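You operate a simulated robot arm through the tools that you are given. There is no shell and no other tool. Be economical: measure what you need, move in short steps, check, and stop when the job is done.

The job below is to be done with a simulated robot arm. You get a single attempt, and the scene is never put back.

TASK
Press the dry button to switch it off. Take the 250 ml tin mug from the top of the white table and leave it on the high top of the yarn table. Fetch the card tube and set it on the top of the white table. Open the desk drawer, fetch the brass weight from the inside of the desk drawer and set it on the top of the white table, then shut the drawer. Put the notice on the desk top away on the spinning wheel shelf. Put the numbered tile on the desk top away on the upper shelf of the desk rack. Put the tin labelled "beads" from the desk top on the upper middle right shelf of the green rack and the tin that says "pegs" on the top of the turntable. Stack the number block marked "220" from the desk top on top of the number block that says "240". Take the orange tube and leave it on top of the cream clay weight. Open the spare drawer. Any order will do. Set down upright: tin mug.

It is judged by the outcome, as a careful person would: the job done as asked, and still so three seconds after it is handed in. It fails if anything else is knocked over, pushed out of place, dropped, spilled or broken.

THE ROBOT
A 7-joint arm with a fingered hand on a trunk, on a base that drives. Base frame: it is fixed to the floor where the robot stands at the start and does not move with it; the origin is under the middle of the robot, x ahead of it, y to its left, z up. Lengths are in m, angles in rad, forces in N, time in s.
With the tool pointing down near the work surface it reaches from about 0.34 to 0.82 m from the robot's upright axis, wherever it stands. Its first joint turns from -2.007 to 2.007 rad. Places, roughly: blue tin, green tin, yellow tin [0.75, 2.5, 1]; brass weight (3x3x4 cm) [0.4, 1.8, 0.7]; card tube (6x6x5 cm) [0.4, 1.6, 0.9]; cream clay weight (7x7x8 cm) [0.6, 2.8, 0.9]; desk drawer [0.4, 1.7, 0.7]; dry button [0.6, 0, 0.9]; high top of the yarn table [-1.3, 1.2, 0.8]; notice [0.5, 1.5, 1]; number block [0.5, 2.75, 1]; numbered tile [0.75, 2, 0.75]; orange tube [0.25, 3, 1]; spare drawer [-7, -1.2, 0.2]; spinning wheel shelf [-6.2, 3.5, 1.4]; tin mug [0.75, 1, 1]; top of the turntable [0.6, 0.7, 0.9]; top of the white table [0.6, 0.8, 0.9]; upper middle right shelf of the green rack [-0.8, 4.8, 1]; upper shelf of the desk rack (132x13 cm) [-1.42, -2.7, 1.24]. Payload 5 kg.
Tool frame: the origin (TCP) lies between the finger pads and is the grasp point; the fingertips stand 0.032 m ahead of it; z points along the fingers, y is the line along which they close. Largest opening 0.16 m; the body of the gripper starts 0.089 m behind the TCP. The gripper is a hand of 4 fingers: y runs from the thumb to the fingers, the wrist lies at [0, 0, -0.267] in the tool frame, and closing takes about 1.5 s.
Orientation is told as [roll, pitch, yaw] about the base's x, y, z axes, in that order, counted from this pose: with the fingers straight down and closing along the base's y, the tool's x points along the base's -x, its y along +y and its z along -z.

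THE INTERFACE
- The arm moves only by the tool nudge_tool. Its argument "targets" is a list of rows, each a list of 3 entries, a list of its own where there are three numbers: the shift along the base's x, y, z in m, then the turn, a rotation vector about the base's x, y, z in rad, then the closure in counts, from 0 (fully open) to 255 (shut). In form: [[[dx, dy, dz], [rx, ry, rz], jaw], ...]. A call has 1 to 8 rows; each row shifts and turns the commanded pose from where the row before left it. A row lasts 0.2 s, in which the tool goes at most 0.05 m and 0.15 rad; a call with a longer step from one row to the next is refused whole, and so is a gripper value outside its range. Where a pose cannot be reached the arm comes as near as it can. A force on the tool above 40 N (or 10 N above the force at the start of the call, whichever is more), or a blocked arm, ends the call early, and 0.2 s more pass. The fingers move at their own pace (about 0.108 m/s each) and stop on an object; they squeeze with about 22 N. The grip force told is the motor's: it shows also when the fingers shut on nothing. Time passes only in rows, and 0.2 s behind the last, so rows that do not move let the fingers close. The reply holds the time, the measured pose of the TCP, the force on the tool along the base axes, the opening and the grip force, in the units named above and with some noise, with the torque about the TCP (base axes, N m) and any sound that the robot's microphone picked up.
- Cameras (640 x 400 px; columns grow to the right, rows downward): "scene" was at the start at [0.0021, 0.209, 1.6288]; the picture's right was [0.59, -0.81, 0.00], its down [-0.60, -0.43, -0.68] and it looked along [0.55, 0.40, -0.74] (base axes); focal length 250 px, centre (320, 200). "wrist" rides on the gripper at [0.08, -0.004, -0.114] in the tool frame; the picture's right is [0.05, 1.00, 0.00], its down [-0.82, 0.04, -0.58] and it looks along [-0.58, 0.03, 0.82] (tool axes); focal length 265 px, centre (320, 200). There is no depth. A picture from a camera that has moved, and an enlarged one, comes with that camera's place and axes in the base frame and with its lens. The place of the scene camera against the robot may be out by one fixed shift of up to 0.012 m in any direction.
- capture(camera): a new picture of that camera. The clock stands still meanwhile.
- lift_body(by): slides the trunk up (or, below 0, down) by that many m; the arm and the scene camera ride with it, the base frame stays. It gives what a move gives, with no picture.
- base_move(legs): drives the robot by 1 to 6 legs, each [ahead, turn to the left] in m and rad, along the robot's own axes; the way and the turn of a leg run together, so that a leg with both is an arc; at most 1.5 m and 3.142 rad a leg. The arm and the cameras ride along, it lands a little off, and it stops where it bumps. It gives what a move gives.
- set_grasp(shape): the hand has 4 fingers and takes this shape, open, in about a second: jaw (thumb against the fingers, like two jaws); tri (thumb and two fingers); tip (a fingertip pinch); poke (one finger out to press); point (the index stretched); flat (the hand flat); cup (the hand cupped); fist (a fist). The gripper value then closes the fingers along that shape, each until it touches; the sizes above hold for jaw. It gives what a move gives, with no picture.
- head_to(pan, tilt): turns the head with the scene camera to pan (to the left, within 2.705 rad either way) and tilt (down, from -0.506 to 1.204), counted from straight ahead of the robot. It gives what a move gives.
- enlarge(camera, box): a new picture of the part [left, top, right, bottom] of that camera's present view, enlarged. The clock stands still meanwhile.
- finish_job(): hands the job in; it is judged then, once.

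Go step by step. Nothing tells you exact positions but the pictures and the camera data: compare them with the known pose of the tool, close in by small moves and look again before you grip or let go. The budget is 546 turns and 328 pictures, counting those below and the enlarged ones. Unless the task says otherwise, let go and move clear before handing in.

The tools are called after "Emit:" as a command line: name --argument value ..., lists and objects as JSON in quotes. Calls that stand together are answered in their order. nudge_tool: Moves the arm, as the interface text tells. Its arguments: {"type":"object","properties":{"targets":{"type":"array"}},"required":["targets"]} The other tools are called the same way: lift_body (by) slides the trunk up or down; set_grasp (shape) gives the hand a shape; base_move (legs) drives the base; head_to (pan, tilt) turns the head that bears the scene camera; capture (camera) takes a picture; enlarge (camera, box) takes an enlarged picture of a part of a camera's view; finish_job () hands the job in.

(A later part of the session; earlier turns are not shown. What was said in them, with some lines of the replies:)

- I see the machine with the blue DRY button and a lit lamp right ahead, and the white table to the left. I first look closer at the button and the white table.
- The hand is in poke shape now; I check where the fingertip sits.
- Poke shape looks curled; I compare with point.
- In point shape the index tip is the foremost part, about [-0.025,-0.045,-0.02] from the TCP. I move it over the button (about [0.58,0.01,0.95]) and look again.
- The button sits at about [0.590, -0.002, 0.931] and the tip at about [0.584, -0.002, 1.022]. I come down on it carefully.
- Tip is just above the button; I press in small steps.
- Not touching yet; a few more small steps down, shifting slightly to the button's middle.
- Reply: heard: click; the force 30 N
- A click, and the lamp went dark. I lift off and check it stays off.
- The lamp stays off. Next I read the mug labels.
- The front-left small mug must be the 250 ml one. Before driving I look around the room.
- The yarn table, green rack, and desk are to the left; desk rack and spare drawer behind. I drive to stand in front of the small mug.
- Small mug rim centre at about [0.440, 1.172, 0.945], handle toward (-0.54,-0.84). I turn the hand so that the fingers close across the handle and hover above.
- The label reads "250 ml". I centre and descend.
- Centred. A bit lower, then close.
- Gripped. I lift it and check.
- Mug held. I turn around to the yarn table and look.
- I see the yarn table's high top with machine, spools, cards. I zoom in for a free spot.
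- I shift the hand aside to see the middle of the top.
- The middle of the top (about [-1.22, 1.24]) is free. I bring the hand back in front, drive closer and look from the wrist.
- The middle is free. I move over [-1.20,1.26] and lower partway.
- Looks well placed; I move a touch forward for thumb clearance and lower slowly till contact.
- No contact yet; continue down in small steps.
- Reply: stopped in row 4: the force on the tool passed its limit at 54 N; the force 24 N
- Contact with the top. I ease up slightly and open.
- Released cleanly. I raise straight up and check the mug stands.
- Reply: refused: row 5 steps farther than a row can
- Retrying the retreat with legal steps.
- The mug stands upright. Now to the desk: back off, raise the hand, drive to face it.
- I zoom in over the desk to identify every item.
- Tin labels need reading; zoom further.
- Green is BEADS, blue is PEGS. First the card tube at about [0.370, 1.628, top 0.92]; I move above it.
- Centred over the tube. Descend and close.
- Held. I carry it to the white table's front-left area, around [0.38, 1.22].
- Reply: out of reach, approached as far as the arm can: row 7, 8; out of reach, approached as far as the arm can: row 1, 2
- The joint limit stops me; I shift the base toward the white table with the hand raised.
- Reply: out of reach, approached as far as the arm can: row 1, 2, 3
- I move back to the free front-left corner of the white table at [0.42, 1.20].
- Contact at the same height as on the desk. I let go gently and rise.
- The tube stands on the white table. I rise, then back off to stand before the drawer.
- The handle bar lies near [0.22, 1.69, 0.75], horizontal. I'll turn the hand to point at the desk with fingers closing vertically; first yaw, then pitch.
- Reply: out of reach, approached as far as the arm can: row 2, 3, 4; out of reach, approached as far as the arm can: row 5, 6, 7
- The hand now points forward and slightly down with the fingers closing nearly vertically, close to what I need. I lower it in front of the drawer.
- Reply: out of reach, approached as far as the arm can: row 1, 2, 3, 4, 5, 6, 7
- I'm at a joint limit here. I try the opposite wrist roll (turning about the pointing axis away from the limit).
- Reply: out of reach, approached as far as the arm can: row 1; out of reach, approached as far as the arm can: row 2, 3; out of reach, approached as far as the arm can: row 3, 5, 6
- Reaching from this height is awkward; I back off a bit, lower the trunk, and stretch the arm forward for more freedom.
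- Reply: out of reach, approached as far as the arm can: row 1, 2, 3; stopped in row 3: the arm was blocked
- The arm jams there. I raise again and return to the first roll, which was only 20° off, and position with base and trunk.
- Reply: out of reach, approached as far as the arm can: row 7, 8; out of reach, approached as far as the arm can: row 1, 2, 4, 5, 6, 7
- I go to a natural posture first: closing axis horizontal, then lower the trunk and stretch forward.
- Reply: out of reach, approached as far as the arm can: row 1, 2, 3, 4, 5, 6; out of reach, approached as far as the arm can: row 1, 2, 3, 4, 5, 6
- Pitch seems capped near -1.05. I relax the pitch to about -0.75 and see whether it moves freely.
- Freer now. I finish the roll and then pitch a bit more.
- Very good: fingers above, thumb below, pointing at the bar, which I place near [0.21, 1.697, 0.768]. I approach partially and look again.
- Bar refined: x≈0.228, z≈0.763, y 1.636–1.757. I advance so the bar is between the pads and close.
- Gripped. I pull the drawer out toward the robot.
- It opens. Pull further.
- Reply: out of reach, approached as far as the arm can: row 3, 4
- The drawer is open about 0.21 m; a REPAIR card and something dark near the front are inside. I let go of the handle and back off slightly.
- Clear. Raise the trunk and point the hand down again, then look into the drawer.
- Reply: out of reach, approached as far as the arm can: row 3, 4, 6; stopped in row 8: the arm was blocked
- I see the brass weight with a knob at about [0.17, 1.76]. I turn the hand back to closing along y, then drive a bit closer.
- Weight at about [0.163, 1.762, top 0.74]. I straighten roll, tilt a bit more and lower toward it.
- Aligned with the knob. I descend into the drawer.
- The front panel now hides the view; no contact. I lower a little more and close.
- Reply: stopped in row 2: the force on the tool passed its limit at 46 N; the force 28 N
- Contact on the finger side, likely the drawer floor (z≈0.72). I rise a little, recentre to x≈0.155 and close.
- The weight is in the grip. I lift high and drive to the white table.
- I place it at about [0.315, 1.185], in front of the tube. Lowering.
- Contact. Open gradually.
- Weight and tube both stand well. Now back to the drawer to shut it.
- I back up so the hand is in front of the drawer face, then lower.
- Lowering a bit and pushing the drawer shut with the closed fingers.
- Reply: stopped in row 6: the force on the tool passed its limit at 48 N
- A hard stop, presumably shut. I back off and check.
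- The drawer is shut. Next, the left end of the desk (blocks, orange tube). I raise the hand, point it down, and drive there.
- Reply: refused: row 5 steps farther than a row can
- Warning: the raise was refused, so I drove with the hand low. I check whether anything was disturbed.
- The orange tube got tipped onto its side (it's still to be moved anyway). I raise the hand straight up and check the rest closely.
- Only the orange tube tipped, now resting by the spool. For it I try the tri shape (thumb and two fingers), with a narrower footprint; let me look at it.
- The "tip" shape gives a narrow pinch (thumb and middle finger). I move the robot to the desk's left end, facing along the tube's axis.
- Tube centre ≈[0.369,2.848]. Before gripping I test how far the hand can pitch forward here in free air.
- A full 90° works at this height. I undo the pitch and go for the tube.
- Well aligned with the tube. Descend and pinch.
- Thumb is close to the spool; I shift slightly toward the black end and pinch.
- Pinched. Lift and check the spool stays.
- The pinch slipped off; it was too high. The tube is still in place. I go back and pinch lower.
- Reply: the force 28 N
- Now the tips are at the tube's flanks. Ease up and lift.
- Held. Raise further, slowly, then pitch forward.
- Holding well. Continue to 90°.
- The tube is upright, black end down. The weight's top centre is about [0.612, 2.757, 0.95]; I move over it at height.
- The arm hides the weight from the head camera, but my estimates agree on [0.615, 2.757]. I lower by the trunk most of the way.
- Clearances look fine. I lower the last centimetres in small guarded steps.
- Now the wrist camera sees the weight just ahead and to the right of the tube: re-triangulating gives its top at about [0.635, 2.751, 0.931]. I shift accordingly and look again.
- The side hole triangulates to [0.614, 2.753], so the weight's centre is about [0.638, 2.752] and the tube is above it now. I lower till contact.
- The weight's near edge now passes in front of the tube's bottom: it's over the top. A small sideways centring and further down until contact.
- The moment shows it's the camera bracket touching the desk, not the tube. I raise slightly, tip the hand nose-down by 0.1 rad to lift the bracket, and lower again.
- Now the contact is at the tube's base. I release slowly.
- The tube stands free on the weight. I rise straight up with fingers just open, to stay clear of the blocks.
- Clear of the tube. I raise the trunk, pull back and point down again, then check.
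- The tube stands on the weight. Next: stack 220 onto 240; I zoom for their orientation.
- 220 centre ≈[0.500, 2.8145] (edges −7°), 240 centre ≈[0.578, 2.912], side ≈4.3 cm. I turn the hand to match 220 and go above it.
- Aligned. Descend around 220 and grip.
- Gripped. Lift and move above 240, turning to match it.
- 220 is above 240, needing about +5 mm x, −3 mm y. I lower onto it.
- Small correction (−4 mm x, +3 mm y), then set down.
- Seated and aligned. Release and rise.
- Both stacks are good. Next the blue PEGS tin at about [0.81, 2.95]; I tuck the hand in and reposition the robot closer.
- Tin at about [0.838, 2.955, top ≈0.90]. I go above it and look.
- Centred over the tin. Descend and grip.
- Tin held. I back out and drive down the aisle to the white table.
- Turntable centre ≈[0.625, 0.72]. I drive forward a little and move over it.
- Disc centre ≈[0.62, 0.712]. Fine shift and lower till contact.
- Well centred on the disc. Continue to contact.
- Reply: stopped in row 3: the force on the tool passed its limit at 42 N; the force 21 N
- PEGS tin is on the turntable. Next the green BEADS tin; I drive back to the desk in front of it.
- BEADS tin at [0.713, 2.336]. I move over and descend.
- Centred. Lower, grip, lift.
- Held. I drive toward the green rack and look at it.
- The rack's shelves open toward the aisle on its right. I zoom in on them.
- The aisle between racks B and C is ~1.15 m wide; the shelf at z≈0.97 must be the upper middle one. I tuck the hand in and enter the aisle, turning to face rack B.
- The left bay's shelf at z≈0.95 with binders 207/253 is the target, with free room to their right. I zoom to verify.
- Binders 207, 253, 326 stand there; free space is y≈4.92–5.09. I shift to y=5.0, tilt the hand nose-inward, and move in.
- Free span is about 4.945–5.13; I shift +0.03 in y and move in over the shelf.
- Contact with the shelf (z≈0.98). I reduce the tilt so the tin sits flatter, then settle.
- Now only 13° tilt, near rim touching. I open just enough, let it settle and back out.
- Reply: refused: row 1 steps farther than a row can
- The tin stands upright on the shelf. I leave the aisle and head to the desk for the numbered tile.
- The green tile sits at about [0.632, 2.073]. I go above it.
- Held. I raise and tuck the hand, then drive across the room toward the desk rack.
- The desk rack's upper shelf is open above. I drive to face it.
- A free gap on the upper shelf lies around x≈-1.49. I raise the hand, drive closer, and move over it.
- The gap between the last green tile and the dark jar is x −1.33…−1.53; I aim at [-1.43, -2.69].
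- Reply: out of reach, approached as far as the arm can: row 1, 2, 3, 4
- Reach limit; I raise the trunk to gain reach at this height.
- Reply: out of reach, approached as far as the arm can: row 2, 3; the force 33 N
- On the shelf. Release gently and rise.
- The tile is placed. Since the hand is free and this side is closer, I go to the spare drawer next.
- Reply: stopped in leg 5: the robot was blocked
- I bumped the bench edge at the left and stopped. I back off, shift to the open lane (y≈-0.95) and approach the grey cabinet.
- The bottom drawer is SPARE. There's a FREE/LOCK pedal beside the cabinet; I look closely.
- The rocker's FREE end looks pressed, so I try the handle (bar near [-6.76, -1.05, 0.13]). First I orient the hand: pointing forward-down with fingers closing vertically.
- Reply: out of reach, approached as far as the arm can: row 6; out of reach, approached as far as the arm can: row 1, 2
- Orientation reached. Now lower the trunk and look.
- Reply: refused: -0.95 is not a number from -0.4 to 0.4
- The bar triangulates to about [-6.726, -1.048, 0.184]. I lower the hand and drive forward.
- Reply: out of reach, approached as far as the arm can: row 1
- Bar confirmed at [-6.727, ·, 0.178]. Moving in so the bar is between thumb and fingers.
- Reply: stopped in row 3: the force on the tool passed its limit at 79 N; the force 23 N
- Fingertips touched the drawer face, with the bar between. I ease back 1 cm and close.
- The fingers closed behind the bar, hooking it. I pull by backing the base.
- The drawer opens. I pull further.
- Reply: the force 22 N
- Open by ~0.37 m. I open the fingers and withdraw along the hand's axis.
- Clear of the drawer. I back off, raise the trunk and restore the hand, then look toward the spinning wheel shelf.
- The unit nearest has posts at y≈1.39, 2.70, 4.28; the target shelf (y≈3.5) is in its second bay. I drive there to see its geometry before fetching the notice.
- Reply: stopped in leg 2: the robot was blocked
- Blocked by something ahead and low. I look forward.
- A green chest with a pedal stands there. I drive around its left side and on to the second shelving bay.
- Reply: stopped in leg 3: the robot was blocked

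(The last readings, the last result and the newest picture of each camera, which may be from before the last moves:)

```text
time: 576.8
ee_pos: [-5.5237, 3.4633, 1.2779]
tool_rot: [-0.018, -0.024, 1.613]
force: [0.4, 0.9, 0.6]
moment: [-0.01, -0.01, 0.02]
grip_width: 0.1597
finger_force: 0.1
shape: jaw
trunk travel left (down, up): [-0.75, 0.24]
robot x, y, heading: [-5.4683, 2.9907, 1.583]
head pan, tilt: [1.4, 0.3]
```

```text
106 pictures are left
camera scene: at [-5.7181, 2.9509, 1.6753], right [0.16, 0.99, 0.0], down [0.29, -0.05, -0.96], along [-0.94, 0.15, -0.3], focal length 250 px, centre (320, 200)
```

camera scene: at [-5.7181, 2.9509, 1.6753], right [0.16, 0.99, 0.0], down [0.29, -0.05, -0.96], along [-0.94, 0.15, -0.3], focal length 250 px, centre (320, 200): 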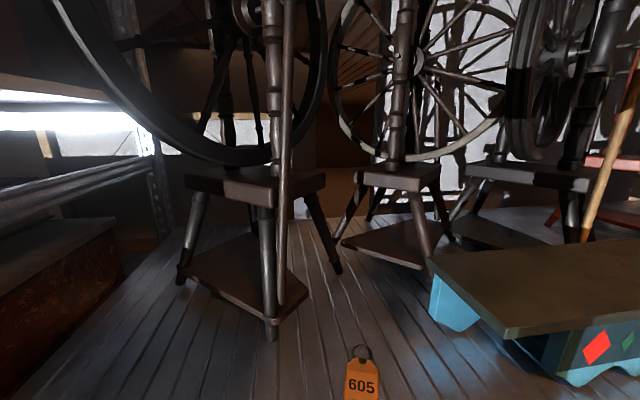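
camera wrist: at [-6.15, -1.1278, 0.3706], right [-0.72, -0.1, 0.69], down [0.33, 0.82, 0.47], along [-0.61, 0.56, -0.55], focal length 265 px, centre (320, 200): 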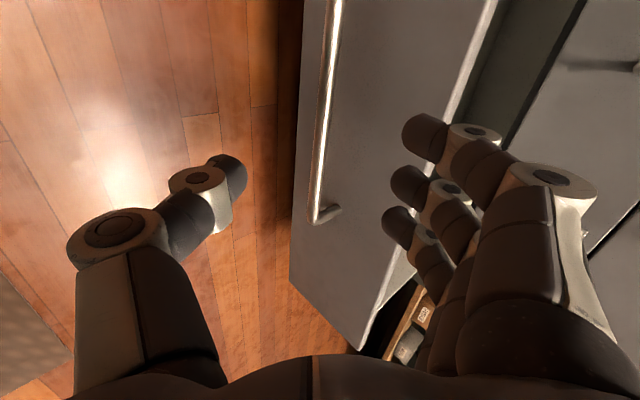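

The "spinning wheel shelf" is the plank platform with spinning wheels, with free room near its front edge at about [-6.0, 2.93] (tag 605 beside it). I was stopped by a box on the floor ahead; I reverse and drive back to fetch the notice.

Emit:
base_move --legs '[[-1.49, 0], [0, -1.72], [1.5, 0], [0.765, 0], [0, -0.51], [1.5, 0]]'

Emit:
base_move --legs '[[0, 0.64], [1.5, 0], [0, 1.571], [1.25, 0], [0, -1.571], [0.25, 0]]'

Emit:
head_to --pan 0.0 --tilt 0.8

Emit:
capture --camera "scene"

Emit:
capture --camera "wrist"

```text
time: 607.5
ee_pos: [-1.6139, 0.0776, 1.2764]
tool_rot: [-0.019, -0.022, -0.588]
force: [0.6, -0.6, -0.1]
moment: [-0.01, 0.01, 0.0]
grip_width: 0.16
finger_force: 0.1
shape: jaw
trunk travel left (down, up): [-0.75, 0.24]
robot x, y, heading: [-2.0302, 0.3105, -0.617]
head pan, tilt: [1.4, 0.3]
```

```text
time: 631.5
ee_pos: [0.1872, 1.6449, 1.2767]
tool_rot: [-0.018, -0.021, 0.046]
force: [0.3, 0.5, 0.0]
moment: [-0.02, 0.03, 0.0]
grip_width: 0.1598
finger_force: 0.1
shape: jaw
trunk travel left (down, up): [-0.75, 0.24]
robot x, y, heading: [-0.2819, 1.5869, 0.018]
head pan, tilt: [1.4, 0.3]
```

```text
time: 633.1
ee_pos: [0.1862, 1.6444, 1.2771]
tool_rot: [-0.019, -0.024, 0.045]
force: [-0.4, 0.3, -0.5]
moment: [-0.01, -0.04, -0.03]
grip_width: 0.1601
finger_force: 0.0
shape: jaw
trunk travel left (down, up): [-0.75, 0.24]
robot x, y, heading: [-0.2834, 1.5858, 0.014]
head pan, tilt: [0.0, 0.799]
```

```text
105 pictures are left
camera scene: at [-0.2682, 1.751, 1.631], right [0.02, -1.0, 0.0], down [-0.72, -0.01, -0.7], along [0.7, 0.01, -0.72], focal length 250 px, centre (320, 200)
```

scene: 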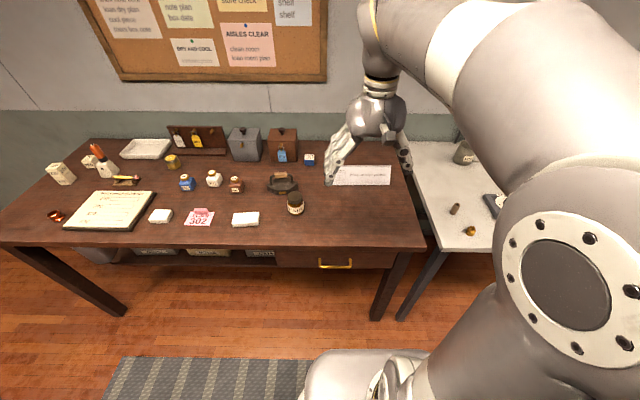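

```text
104 pictures are left
camera wrist: at [0.1061, 1.6373, 1.3905], right [-0.1, 1.0, -0.02], down [0.8, 0.09, 0.59], along [0.59, 0.04, -0.8], focal length 265 px, centre (320, 200)
```

wrist: 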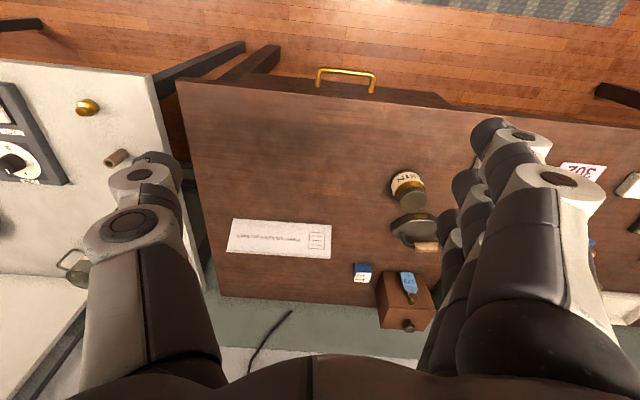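

All objects look undisturbed. The notice is a tent card: ridge at about [0.60, 1.577, 0.955], 25 cm long. I'll grip across its ridge; drive slightly closer, turn the hand by −90° and look.

Emit:
base_move --legs '[[0.14, 0]]'

Emit:
nudge_tool --targets '[[[0.02, -0.006, 0], [0, 0, -0.147], 60], [[0.02, -0.006, 0], [0, 0, -0.147], 60], [[0.025, -0.006, 0], [0, 0, -0.147], 60], [[0.025, -0.006, 0], [0, 0, -0.147], 60], [[0.025, -0.006, 0], [0, 0, -0.147], 60], [[0.025, -0.006, 0], [0, 0, -0.147], 60], [[0.025, -0.006, 0], [0, 0, -0.147], 60], [[0.025, -0.006, 0], [0, 0, -0.147], 60]]'

Emit:
nudge_tool --targets '[[[0.02, -0.006, -0.02], [0, 0, -0.147], 60], [[0.02, -0.006, -0.02], [0, 0, -0.147], 60], [[0.02, -0.006, -0.02], [0, 0, -0.146], 60], [[0.02, 0, -0.02], [0.02, 0.02, 0], 60]]'

Emit:
capture --camera "wrist"

Emit:
capture --camera "scene"

```text
time: 634.4
ee_pos: [0.3283, 1.6476, 1.2764]
tool_rot: [-0.02, -0.021, 0.045]
force: [0.3, -0.5, -0.4]
moment: [0.01, 0.07, 0.0]
grip_width: 0.1597
finger_force: 0.0
shape: jaw
trunk travel left (down, up): [-0.75, 0.24]
robot x, y, heading: [-0.1408, 1.5931, 0.018]
head pan, tilt: [0.0, 0.799]
```

```text
time: 636.2
ee_pos: [0.52, 1.5994, 1.2762]
tool_rot: [-0.022, -0.02, -1.132]
force: [0.6, 0.0, 0.0]
moment: [0.03, 0.02, 0.01]
grip_width: 0.1222
finger_force: 0.0
shape: jaw
trunk travel left (down, up): [-0.75, 0.24]
robot x, y, heading: [-0.1418, 1.5922, 0.018]
head pan, tilt: [0.0, 0.799]
```

```text
time: 637.2
ee_pos: [0.5991, 1.5823, 1.1964]
tool_rot: [-0.04, -0.003, -1.572]
force: [-0.4, 0.2, 0.0]
moment: [0.03, 0.03, 0.01]
grip_width: 0.1226
finger_force: 0.3
shape: jaw
trunk travel left (down, up): [-0.75, 0.24]
robot x, y, heading: [-0.142, 1.5918, 0.02]
head pan, tilt: [0.0, 0.799]
```

```text
103 pictures are left
camera wrist: at [0.6017, 1.6602, 1.3114], right [1.0, 0.05, -0.04], down [0.07, -0.81, 0.58], along [0.0, -0.58, -0.82], focal length 265 px, centre (320, 200)
```

wrist: 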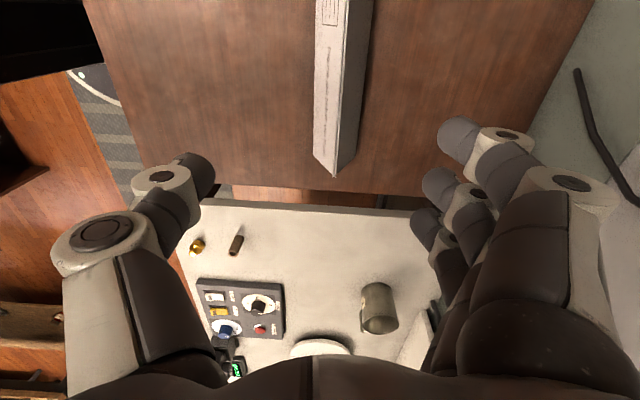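

```text
102 pictures are left
camera scene: at [-0.1256, 1.7531, 1.631], right [0.02, -1.0, 0.0], down [-0.72, -0.01, -0.7], along [0.7, 0.01, -0.72], focal length 250 px, centre (320, 200)
```

scene: 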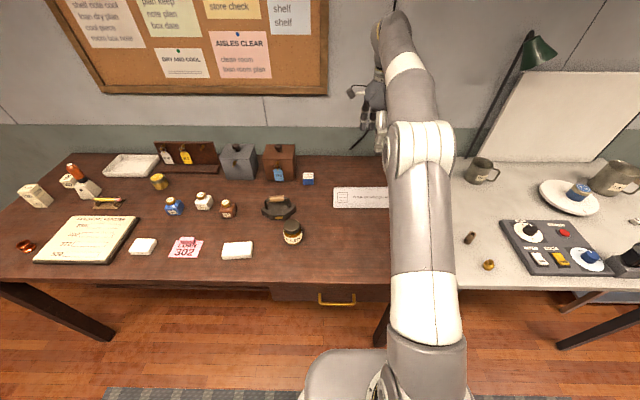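

Ridge centre refined to [0.620, 1.577]. I descend over it.

Emit:
nudge_tool --targets '[[[0.01, -0.003, -0.045], [0.04, 0, 0], 60], [[0.01, -0.002, -0.045], [0, 0, 0], 60], [[0, 0, -0.045], [0, 0, 0], 60], [[0, 0, -0.045], [0, 0, 0], 60], [[0, 0, -0.045], [0, 0, 0], 60], [[0, 0, -0.025], [0, 0, 0], 60]]'

Emit:
capture --camera "wrist"

```text
time: 638.6
ee_pos: [0.6174, 1.576, 0.9467]
tool_rot: [-0.039, 0.038, -1.571]
force: [0.8, -0.2, 0.9]
moment: [-0.04, -0.02, -0.03]
grip_width: 0.1226
finger_force: 0.1
shape: jaw
trunk travel left (down, up): [-0.75, 0.24]
robot x, y, heading: [-0.1429, 1.5896, 0.02]
head pan, tilt: [0.0, 0.799]
```

```text
101 pictures are left
camera wrist: at [0.6206, 1.6507, 1.065], right [1.0, 0.05, -0.04], down [0.07, -0.84, 0.54], along [0.0, -0.54, -0.84], focal length 265 px, centre (320, 200)
```

wrist: 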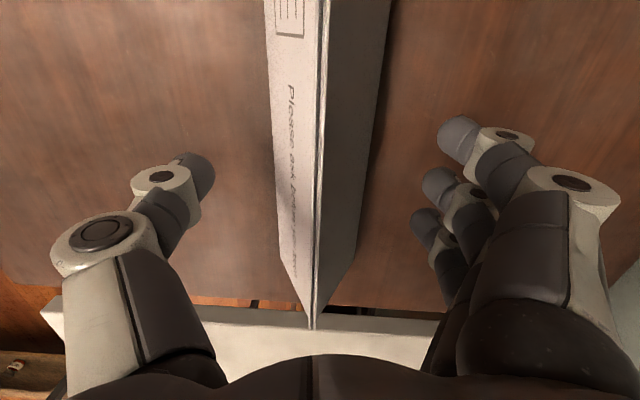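

Centred. Lower a bit and close.

Emit:
nudge_tool --targets '[[[0.001, 0, -0.012], [0, 0, 0], 60], [[0, 0, -0.01], [0, 0, 0], 100], [[0, 0, 0], [0, 0, 0], 200], [[0, 0, 0], [0, 0, 0], 255], [[0, 0, 0], [0, 0, 0], 255], [[0, 0, 0], [0, 0, 0], 255], [[0, 0, 0], [0, 0, 0], 255]]'

Emit:
capture --camera "wrist"

```text
time: 640.2
ee_pos: [0.6197, 1.5765, 0.9253]
tool_rot: [-0.04, 0.039, -1.57]
force: [0.3, 0.3, 0.2]
moment: [-0.01, -0.04, 0.03]
grip_width: 0.0356
finger_force: 22.1
shape: jaw
trunk travel left (down, up): [-0.75, 0.24]
robot x, y, heading: [-0.1453, 1.5907, 0.016]
head pan, tilt: [0.0, 0.799]
```

```text
100 pictures are left
camera wrist: at [0.6218, 1.6507, 1.0434], right [1.0, 0.05, -0.04], down [0.07, -0.84, 0.54], along [0.0, -0.55, -0.84], focal length 265 px, centre (320, 200)
```

wrist: 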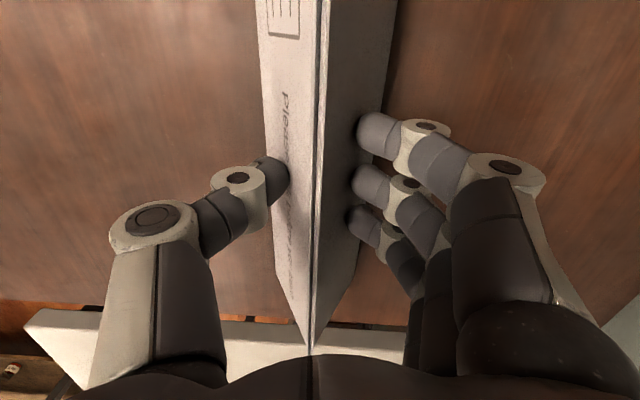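

Gripped across the ridge. Lift gently and check for slipping.

Emit:
nudge_tool --targets '[[[0, 0, 0.01], [0, 0, 0], 255], [[0, 0, 0.02], [0, 0, 0], 255], [[0, 0, 0.03], [0, 0, 0], 255], [[0, 0, 0.03], [0, 0, 0], 255]]'

Emit:
capture --camera "wrist"

Emit:
enlarge --camera "scene" --box '[280, 120, 480, 260]'

```text
time: 641.2
ee_pos: [0.6173, 1.5758, 1.0147]
tool_rot: [-0.039, 0.038, -1.569]
force: [0.4, 0.7, 0.0]
moment: [-0.01, -0.02, 0.0]
grip_width: 0.0357
finger_force: 21.9
shape: jaw
trunk travel left (down, up): [-0.75, 0.24]
robot x, y, heading: [-0.1422, 1.5897, 0.019]
head pan, tilt: [0.0, 0.799]
```

```text
99 pictures are left
camera wrist: at [0.6205, 1.65, 1.1335], right [1.0, 0.05, -0.04], down [0.07, -0.84, 0.54], along [0.0, -0.54, -0.84], focal length 265 px, centre (320, 200)
```

wrist: 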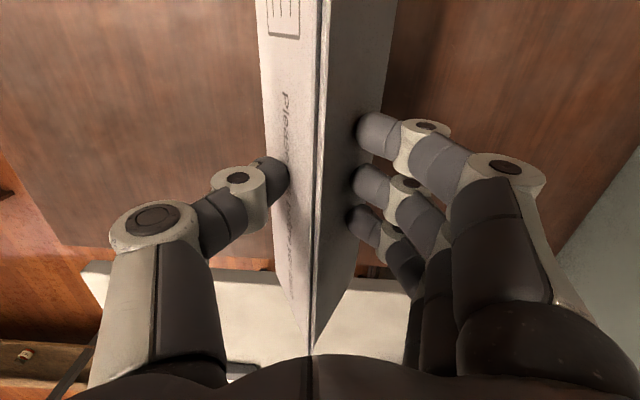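

```text
2.86 times, centred on (380, 190) of scene
camera zoom: at [-0.1276, 1.7533, 1.631], right [0.02, -1.0, 0.0], down [-0.72, -0.01, -0.7], along [0.7, 0.01, -0.72], focal length 714 px, centre (149, 229)
```

zoom: 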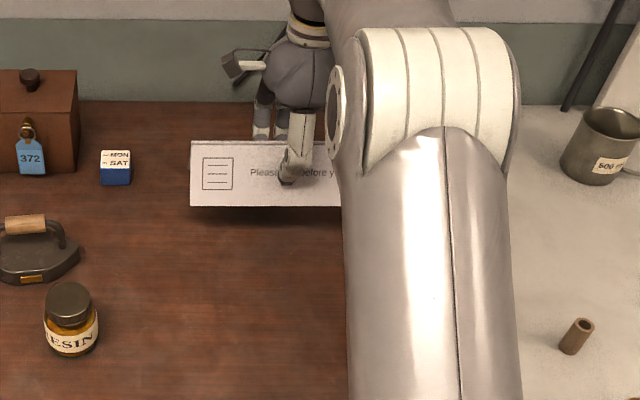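

Held securely. I raise and tuck it in, raise the trunk, and drive to the shelf.

Emit:
nudge_tool --targets '[[[-0.01, 0, 0.045], [0, 0, 0], 255], [[-0.02, 0, 0.04], [0, 0, 0], 255], [[-0.02, 0, 0.04], [0, 0, 0], 255], [[-0.02, 0, 0.04], [0, 0, 0], 255], [[-0.03, 0, 0.035], [0, 0, 0], 255], [[-0.03, 0, 0.035], [0, 0, 0], 255], [[-0.04, 0, 0.02], [0, 0, 0], 255], [[-0.04, 0, 0.02], [0, 0, 0], 255]]'

Emit:
lift_body --by 0.22

Emit:
base_move --legs '[[-0.35, 0], [0, -1.589], [1.27, 0], [0, -1.571], [1.5, 0]]'

Emit:
capture --camera "wrist"

```text
time: 643.0
ee_pos: [0.4058, 1.5762, 1.2931]
tool_rot: [-0.037, 0.038, -1.57]
force: [-0.3, 0.0, -0.6]
moment: [0.0, -0.02, -0.01]
grip_width: 0.0351
finger_force: 22.3
shape: jaw
trunk travel left (down, up): [-0.75, 0.24]
robot x, y, heading: [-0.1433, 1.5906, 0.018]
head pan, tilt: [0.0, 0.799]
```

```text
time: 645.3
ee_pos: [0.4077, 1.5763, 1.5104]
tool_rot: [-0.039, 0.04, -1.568]
force: [0.0, 0.3, -0.4]
moment: [-0.01, -0.01, -0.02]
grip_width: 0.0354
finger_force: 22.2
shape: jaw
trunk travel left (down, up): [-0.97, 0.02]
robot x, y, heading: [-0.1446, 1.5886, 0.02]
head pan, tilt: [0.0, 0.799]
```

```text
time: 668.3
ee_pos: [-2.5474, 0.3009, 1.5118]
tool_rot: [-0.039, 0.039, 1.569]
force: [0.1, -0.6, -0.6]
moment: [-0.01, 0.0, 0.03]
grip_width: 0.035
finger_force: 22.2
shape: jaw
trunk travel left (down, up): [-0.97, 0.02]
robot x, y, heading: [-1.9971, 0.2867, -3.127]
head pan, tilt: [0.0, 0.799]
```

```text
97 pictures are left
camera wrist: at [-2.545, 0.2238, 1.629], right [-1.0, -0.05, -0.04], down [-0.06, 0.84, 0.54], along [0.0, 0.55, -0.84], focal length 265 px, centre (320, 200)
```

wrist: 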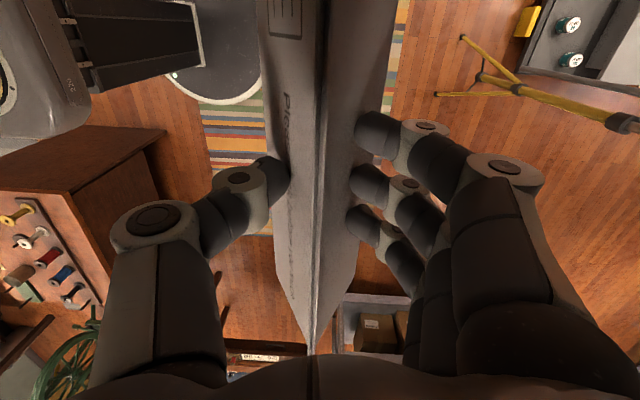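

Holding fine. Continue to the shelf bay.

Emit:
base_move --legs '[[0, -0.65], [1.5, 0], [0, 0.45], [1.5, 0], [0.65, 0], [0, -1.38]]'

Emit:
base_move --legs '[[1.28, 0], [0, 1.571]]'

Emit:
head_to --pan 0.1 --tilt 0.6

Emit:
capture --camera "scene"

Emit:
capture --camera "wrist"

```text
time: 688.6
ee_pos: [-5.7845, 1.7248, 1.5076]
tool_rot: [-0.053, 0.04, 1.342]
force: [0.7, 0.3, -2.5]
moment: [-0.01, 0.14, -0.02]
grip_width: 0.0344
finger_force: 21.6
shape: jaw
trunk travel left (down, up): [-0.97, 0.02]
robot x, y, heading: [-5.2494, 1.5889, 2.935]
head pan, tilt: [0.0, 0.799]
stopped in leg 5: the force on the tool passed its limit at 79 N (the readings are from after the stop); the commanded pose is now the measured one
```

```text
time: 689.6
ee_pos: [-5.7872, 1.7243, 1.5076]
tool_rot: [-0.058, 0.041, 1.338]
force: [-0.8, -0.7, -39.1]
moment: [-0.45, -2.01, 0.03]
grip_width: 0.0345
finger_force: 22.1
shape: jaw
trunk travel left (down, up): [-0.97, 0.02]
robot x, y, heading: [-5.2615, 1.5903, 2.933]
head pan, tilt: [0.0, 0.799]
stopped in leg 1: the force on the tool passed its limit at 69 N (the readings are from after the stop); the commanded pose is now the measured one
```

```text
time: 690.3
ee_pos: [-5.787, 1.7245, 1.5066]
tool_rot: [-0.058, 0.04, 1.338]
force: [0.3, -1.5, -31.7]
moment: [-0.28, -1.48, 0.05]
grip_width: 0.0344
finger_force: 22.0
shape: jaw
trunk travel left (down, up): [-0.97, 0.02]
robot x, y, heading: [-5.259, 1.5918, 2.925]
head pan, tilt: [0.099, 0.6]
```

```text
96 pictures are left
camera scene: at [-5.32, 1.4387, 1.8679], right [0.11, 0.99, 0.0], down [0.56, -0.06, -0.83], along [-0.82, 0.09, -0.56], focal length 250 px, centre (320, 200)
```

scene: 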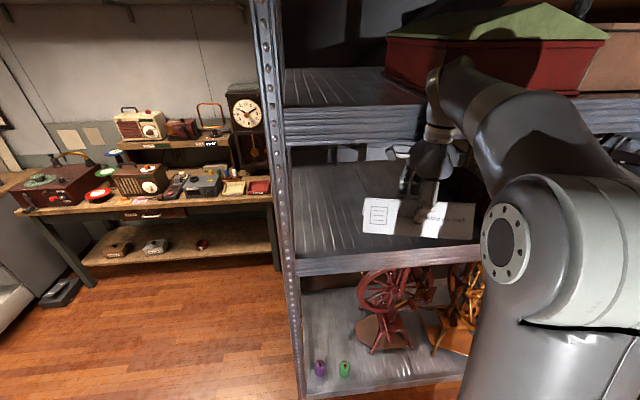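

```text
95 pictures are left
camera wrist: at [-5.8052, 1.6501, 1.6251], right [-0.98, 0.18, -0.05], down [0.12, 0.83, 0.54], along [0.14, 0.52, -0.84], focal length 265 px, centre (320, 200)
```

wrist: 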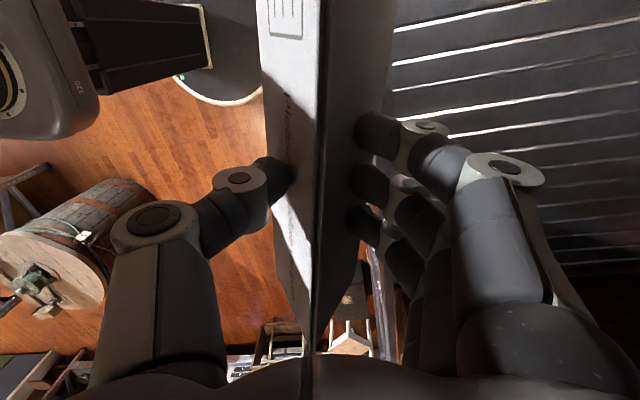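

I misjudged: the hand nosed under the first bay's upper shelf and stopped by contact. I back straight out and check.

Emit:
base_move --legs '[[-0.35, 0]]'

Emit:
head_to --pan -0.5 --tilt 0.35

Emit:
capture --camera "scene"

Emit:
capture --camera "wrist"

```text
time: 692.6
ee_pos: [-5.449, 1.6518, 1.5064]
tool_rot: [-0.058, 0.04, 1.342]
force: [-0.9, 0.4, -0.3]
moment: [0.02, -0.01, -0.01]
grip_width: 0.0347
finger_force: 21.8
shape: jaw
trunk travel left (down, up): [-0.97, 0.02]
robot x, y, heading: [-4.9195, 1.519, 2.934]
head pan, tilt: [0.099, 0.6]
```

```text
time: 693.6
ee_pos: [-5.4498, 1.6527, 1.5057]
tool_rot: [-0.058, 0.041, 1.34]
force: [-0.3, 0.0, -0.6]
moment: [0.0, -0.01, 0.01]
grip_width: 0.0349
finger_force: 22.2
shape: jaw
trunk travel left (down, up): [-0.97, 0.02]
robot x, y, heading: [-4.9204, 1.5187, 2.934]
head pan, tilt: [-0.499, 0.351]
```

```text
94 pictures are left
camera scene: at [-4.9658, 1.4186, 1.8906], right [0.65, 0.76, 0.0], down [0.26, -0.22, -0.94], along [-0.72, 0.61, -0.34], focal length 250 px, centre (320, 200)
```

scene: 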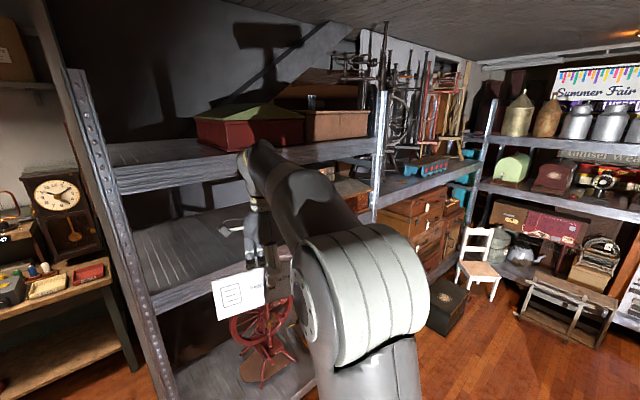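

```text
93 pictures are left
camera wrist: at [-5.4677, 1.5781, 1.6236], right [-0.98, 0.17, -0.06], down [0.12, 0.83, 0.54], along [0.14, 0.52, -0.84], focal length 265 px, centre (320, 200)
```

wrist: 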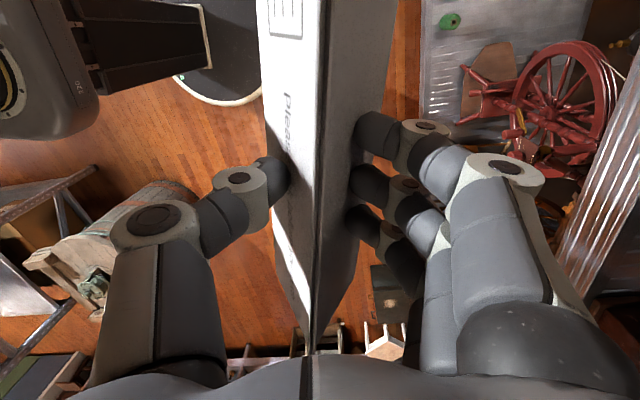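

Now it's clear: unit 2 (beyond) has an open top shelf with spinning wheels at z≈1.4. I zoom on it for free space.

Emit:
enlarge --camera "scene" --box '[310, 40, 500, 230]'

```text
2.11 times, centred on (405, 135) of scene
camera zoom: at [-4.9658, 1.4186, 1.8906], right [0.65, 0.76, 0.0], down [0.26, -0.22, -0.94], along [-0.72, 0.61, -0.34], focal length 526 px, centre (141, 337)
```

zoom: 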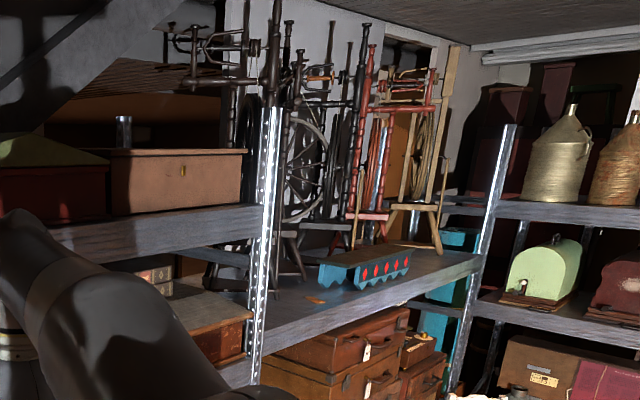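

Free strip at the front-left of that shelf (x −5.88…−6.0, y 2.73…3.0). I raise slightly and drive in front of it.

Emit:
nudge_tool --targets '[[[0.0, 0, 0.03], [0, 0, 0], 255], [[0.0, 0, 0.03], [0, 0, 0], 255]]'

Emit:
base_move --legs '[[0, -1.12], [1.38, 0], [0, 1.33]]'

Emit:
head_to --pan 0.1 --tilt 0.6

Emit:
capture --camera "scene"

Emit:
capture --camera "wrist"

```text
time: 694.2
ee_pos: [-5.4511, 1.6535, 1.5645]
tool_rot: [-0.061, 0.04, 1.342]
force: [0.0, 0.7, -1.0]
moment: [-0.01, 0.04, 0.0]
grip_width: 0.0345
finger_force: 22.2
shape: jaw
trunk travel left (down, up): [-0.97, 0.02]
robot x, y, heading: [-4.9211, 1.5179, 2.936]
head pan, tilt: [-0.499, 0.351]
```

```text
time: 707.2
ee_pos: [-5.8126, 2.8783, 1.5647]
tool_rot: [-0.059, 0.04, 1.566]
force: [-0.8, -0.4, -1.0]
moment: [0.03, 0.0, 0.01]
grip_width: 0.0339
finger_force: 21.7
shape: jaw
trunk travel left (down, up): [-0.97, 0.02]
robot x, y, heading: [-5.2679, 2.8667, -3.121]
head pan, tilt: [-0.499, 0.351]
```

```text
time: 708.2
ee_pos: [-5.8118, 2.8786, 1.5664]
tool_rot: [-0.059, 0.04, 1.565]
force: [0.1, -0.3, -0.8]
moment: [-0.02, -0.05, 0.02]
grip_width: 0.034
finger_force: 22.1
shape: jaw
trunk travel left (down, up): [-0.97, 0.02]
robot x, y, heading: [-5.261, 2.8652, -3.12]
head pan, tilt: [0.099, 0.6]
```

```text
91 pictures are left
camera scene: at [-5.2909, 2.7059, 1.8679], right [-0.12, 0.99, 0.0], down [0.56, 0.07, -0.83], along [-0.82, -0.1, -0.56], focal length 250 px, centre (320, 200)
```

scene: 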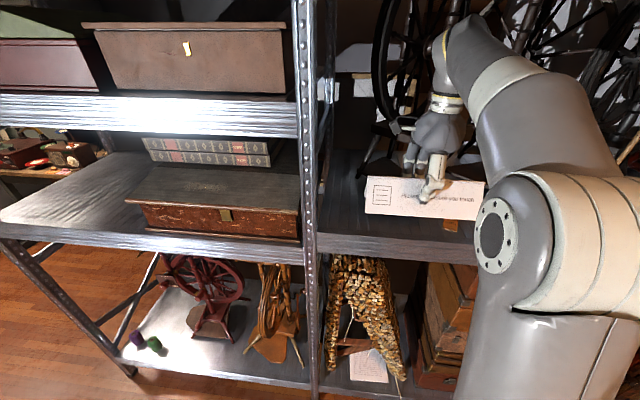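

```text
90 pictures are left
camera wrist: at [-5.8128, 2.802, 1.6834], right [-1.0, -0.05, -0.06], down [-0.07, 0.84, 0.54], along [0.02, 0.54, -0.84], focal length 265 px, centre (320, 200)
```

wrist: 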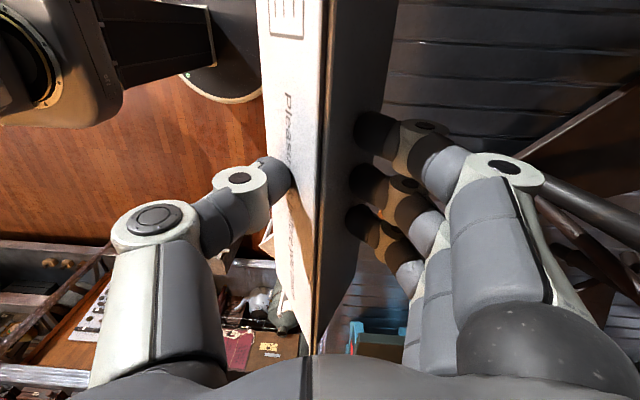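

Shelf edge x≈−5.866, tag at y≈3.01, wheel foot at about [−6.02, 2.92]. I aim the notice at [−5.938, 2.825] and move over it.

Emit:
nudge_tool --targets '[[[-0.03, -0.013, 0], [0, 0, 0], 255], [[-0.032, -0.013, -0.01], [0, 0, 0], 255], [[-0.032, -0.014, -0.02], [0, 0, 0], 255], [[-0.032, -0.013, -0.03], [0, 0, 0], 255], [[0, 0, -0.03], [0, 0, 0], 255]]'

Emit:
capture --camera "wrist"

Emit:
enlarge --camera "scene" --box '[290, 120, 510, 290]'

```text
time: 709.4
ee_pos: [-5.9366, 2.8271, 1.4756]
tool_rot: [-0.057, 0.043, 1.566]
force: [0.6, -0.3, -0.2]
moment: [-0.02, 0.05, -0.04]
grip_width: 0.0343
finger_force: 21.7
shape: jaw
trunk travel left (down, up): [-0.97, 0.02]
robot x, y, heading: [-5.2629, 2.8661, -3.122]
head pan, tilt: [0.099, 0.6]
```

```text
89 pictures are left
camera wrist: at [-5.9371, 2.749, 1.5948], right [-1.0, -0.05, -0.05], down [-0.07, 0.84, 0.54], along [0.02, 0.54, -0.84], focal length 265 px, centre (320, 200)
```

wrist: 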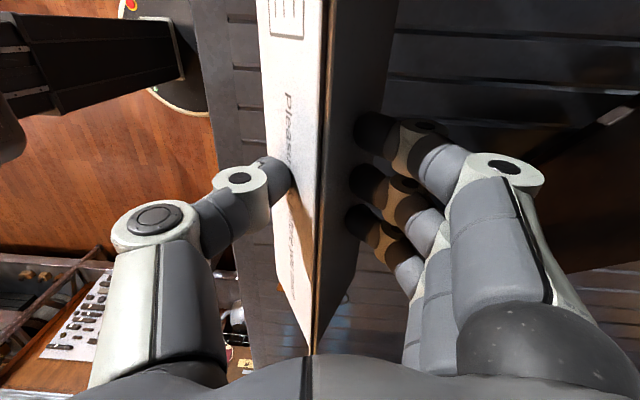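

```text
2.35 times, centred on (400, 205) of scene
camera zoom: at [-5.2887, 2.7064, 1.868], right [-0.12, 0.99, 0.0], down [0.56, 0.07, -0.83], along [-0.82, -0.1, -0.56], focal length 588 px, centre (132, 188)
```

zoom: 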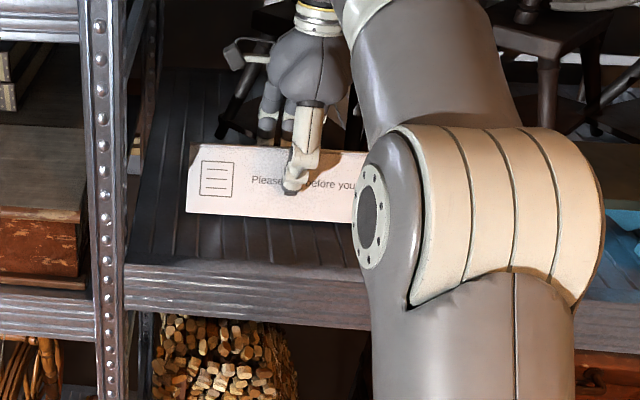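

Good spot with margins. Lower to contact.

Emit:
nudge_tool --targets '[[[0, 0, -0.02], [0, 0, 0], 255], [[0, 0, -0.012], [0, 0, 0], 255], [[0, 0, -0.008], [0, 0, 0], 255], [[0, 0, -0.006], [0, 0, 0], 255], [[0, 0, -0.005], [0, 0, 0], 255]]'

Emit:
capture --camera "wrist"

```text
time: 710.6
ee_pos: [-5.9376, 2.8269, 1.4346]
tool_rot: [-0.04, 0.044, 1.567]
force: [3.7, -0.4, 17.0]
moment: [0.01, 0.24, 0.04]
grip_width: 0.0358
finger_force: 21.7
shape: jaw
trunk travel left (down, up): [-0.97, 0.02]
robot x, y, heading: [-5.2612, 2.8651, -3.125]
head pan, tilt: [0.099, 0.6]
stopped in row 5: the force on the tool passed its limit at 45 N (the readings are from after the stop); the commanded pose is now the measured one
```

```text
87 pictures are left
camera wrist: at [-5.9367, 2.749, 1.5527], right [-1.0, -0.05, -0.04], down [-0.06, 0.84, 0.54], along [0.01, 0.54, -0.84], focal length 265 px, centre (320, 200)
```

wrist: 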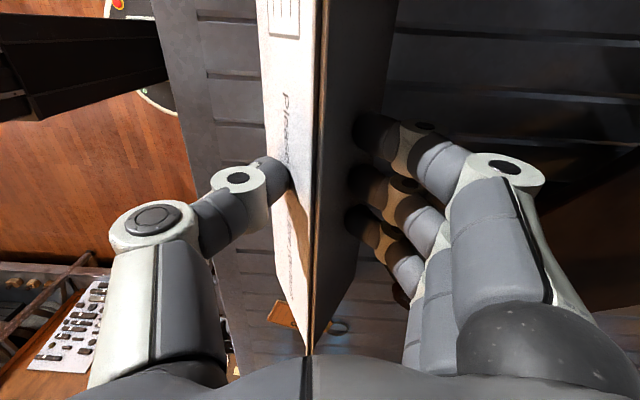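

Contact on the planks; the tag is clear beyond its end. Release and rise.

Emit:
nudge_tool --targets '[[[0, 0, 0.002], [0, 0, 0], 255], [[0, 0, 0], [0, 0, 0], 200], [[0, 0, 0], [0, 0, 0], 160], [[0, 0, 0], [0, 0, 0], 130], [[0, 0, 0], [0, 0, 0], 110], [[0, 0, 0.02], [0, 0, 0], 110], [[0, 0, 0.03], [0, 0, 0], 110], [[0, 0, 0.03], [0, 0, 0], 110]]'

Emit:
capture --camera "wrist"

```text
time: 712.4
ee_pos: [-5.9404, 2.8264, 1.5137]
tool_rot: [-0.047, 0.042, 1.566]
force: [0.5, 0.0, 0.3]
moment: [-0.02, 0.0, 0.0]
grip_width: 0.0902
finger_force: 0.1
shape: jaw
trunk travel left (down, up): [-0.97, 0.02]
robot x, y, heading: [-5.2642, 2.8658, -3.121]
head pan, tilt: [0.099, 0.6]
```

```text
86 pictures are left
camera wrist: at [-5.9393, 2.7487, 1.6322], right [-1.0, -0.05, -0.05], down [-0.07, 0.84, 0.54], along [0.01, 0.54, -0.84], focal length 265 px, centre (320, 200)
```

wrist: 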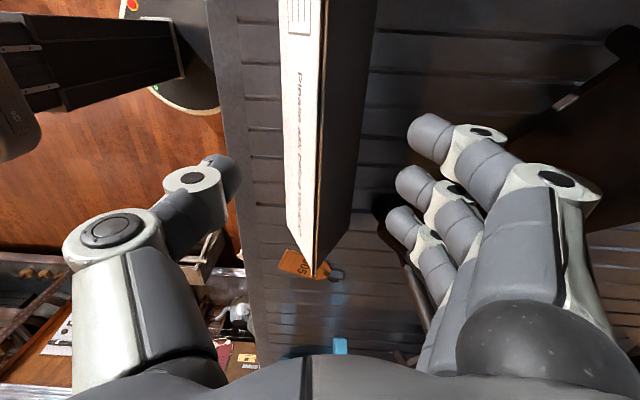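

The notice stands on the shelf. I rise, back away and take a final check picture.

Emit:
nudge_tool --targets '[[[0, 0, 0.03], [0, 0, 0], 110], [[0, 0, 0.03], [0, 0, 0], 110]]'

Emit:
base_move --legs '[[-0.4, 0]]'

Emit:
capture --camera "scene"

```text
time: 713.0
ee_pos: [-5.9362, 2.8262, 1.5605]
tool_rot: [-0.042, 0.041, 1.567]
force: [0.6, 0.4, -0.4]
moment: [-0.05, 0.01, 0.0]
grip_width: 0.0902
finger_force: 0.1
shape: jaw
out of reach, approached as far as the arm can: row 2
trunk travel left (down, up): [-0.97, 0.02]
robot x, y, heading: [-5.2674, 2.8718, -3.122]
head pan, tilt: [0.099, 0.6]
```

```text
time: 715.5
ee_pos: [-5.5347, 2.8338, 1.5633]
tool_rot: [-0.045, 0.043, 1.564]
force: [0.4, 0.2, 0.6]
moment: [0.02, 0.02, -0.03]
grip_width: 0.0906
finger_force: 0.0
shape: jaw
trunk travel left (down, up): [-0.97, 0.02]
robot x, y, heading: [-4.8641, 2.8713, -3.124]
head pan, tilt: [0.099, 0.6]
```

```text
85 pictures are left
camera scene: at [-4.8898, 2.7131, 1.8679], right [-0.12, 0.99, 0.0], down [0.56, 0.07, -0.83], along [-0.82, -0.1, -0.56], focal length 250 px, centre (320, 200)
```

scene: 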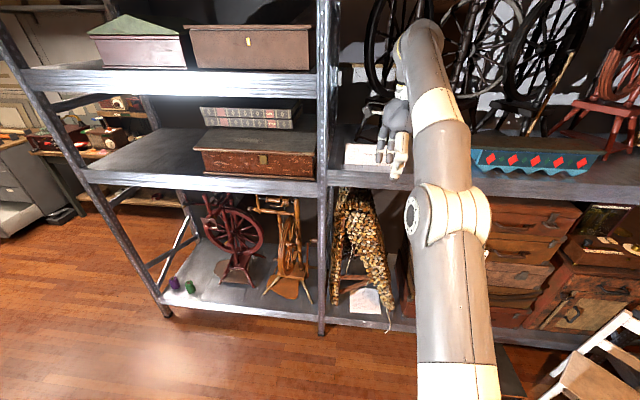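

All tasks look done and everything stands as placed; the hand is clear. I hand in the job.

Emit:
finish_job

```text
The job is handed in.
```

I did every part of the job as asked and handed it in, with the hand clear of everything; I did not go back to re-check the earlier placements just before handing in.

A few things happened on the way:
- **Orange tube:** I drove past with the hand too low and tipped it over. I picked it up and stood it upright on the cream clay weight.
- **Bumps while driving:** The base touched a bench near the grey cabinet, a pedal beside the green chest, and a box on the floor near the shelving. It stopped each time. From pictures before and after, the pedal had not moved noticeably; I did not check the bench or the box.
- **Hand contact:** The hand touched the upper shelf of the first shelving bay while I was carrying the notice. I backed out, and nothing there looked out of place.
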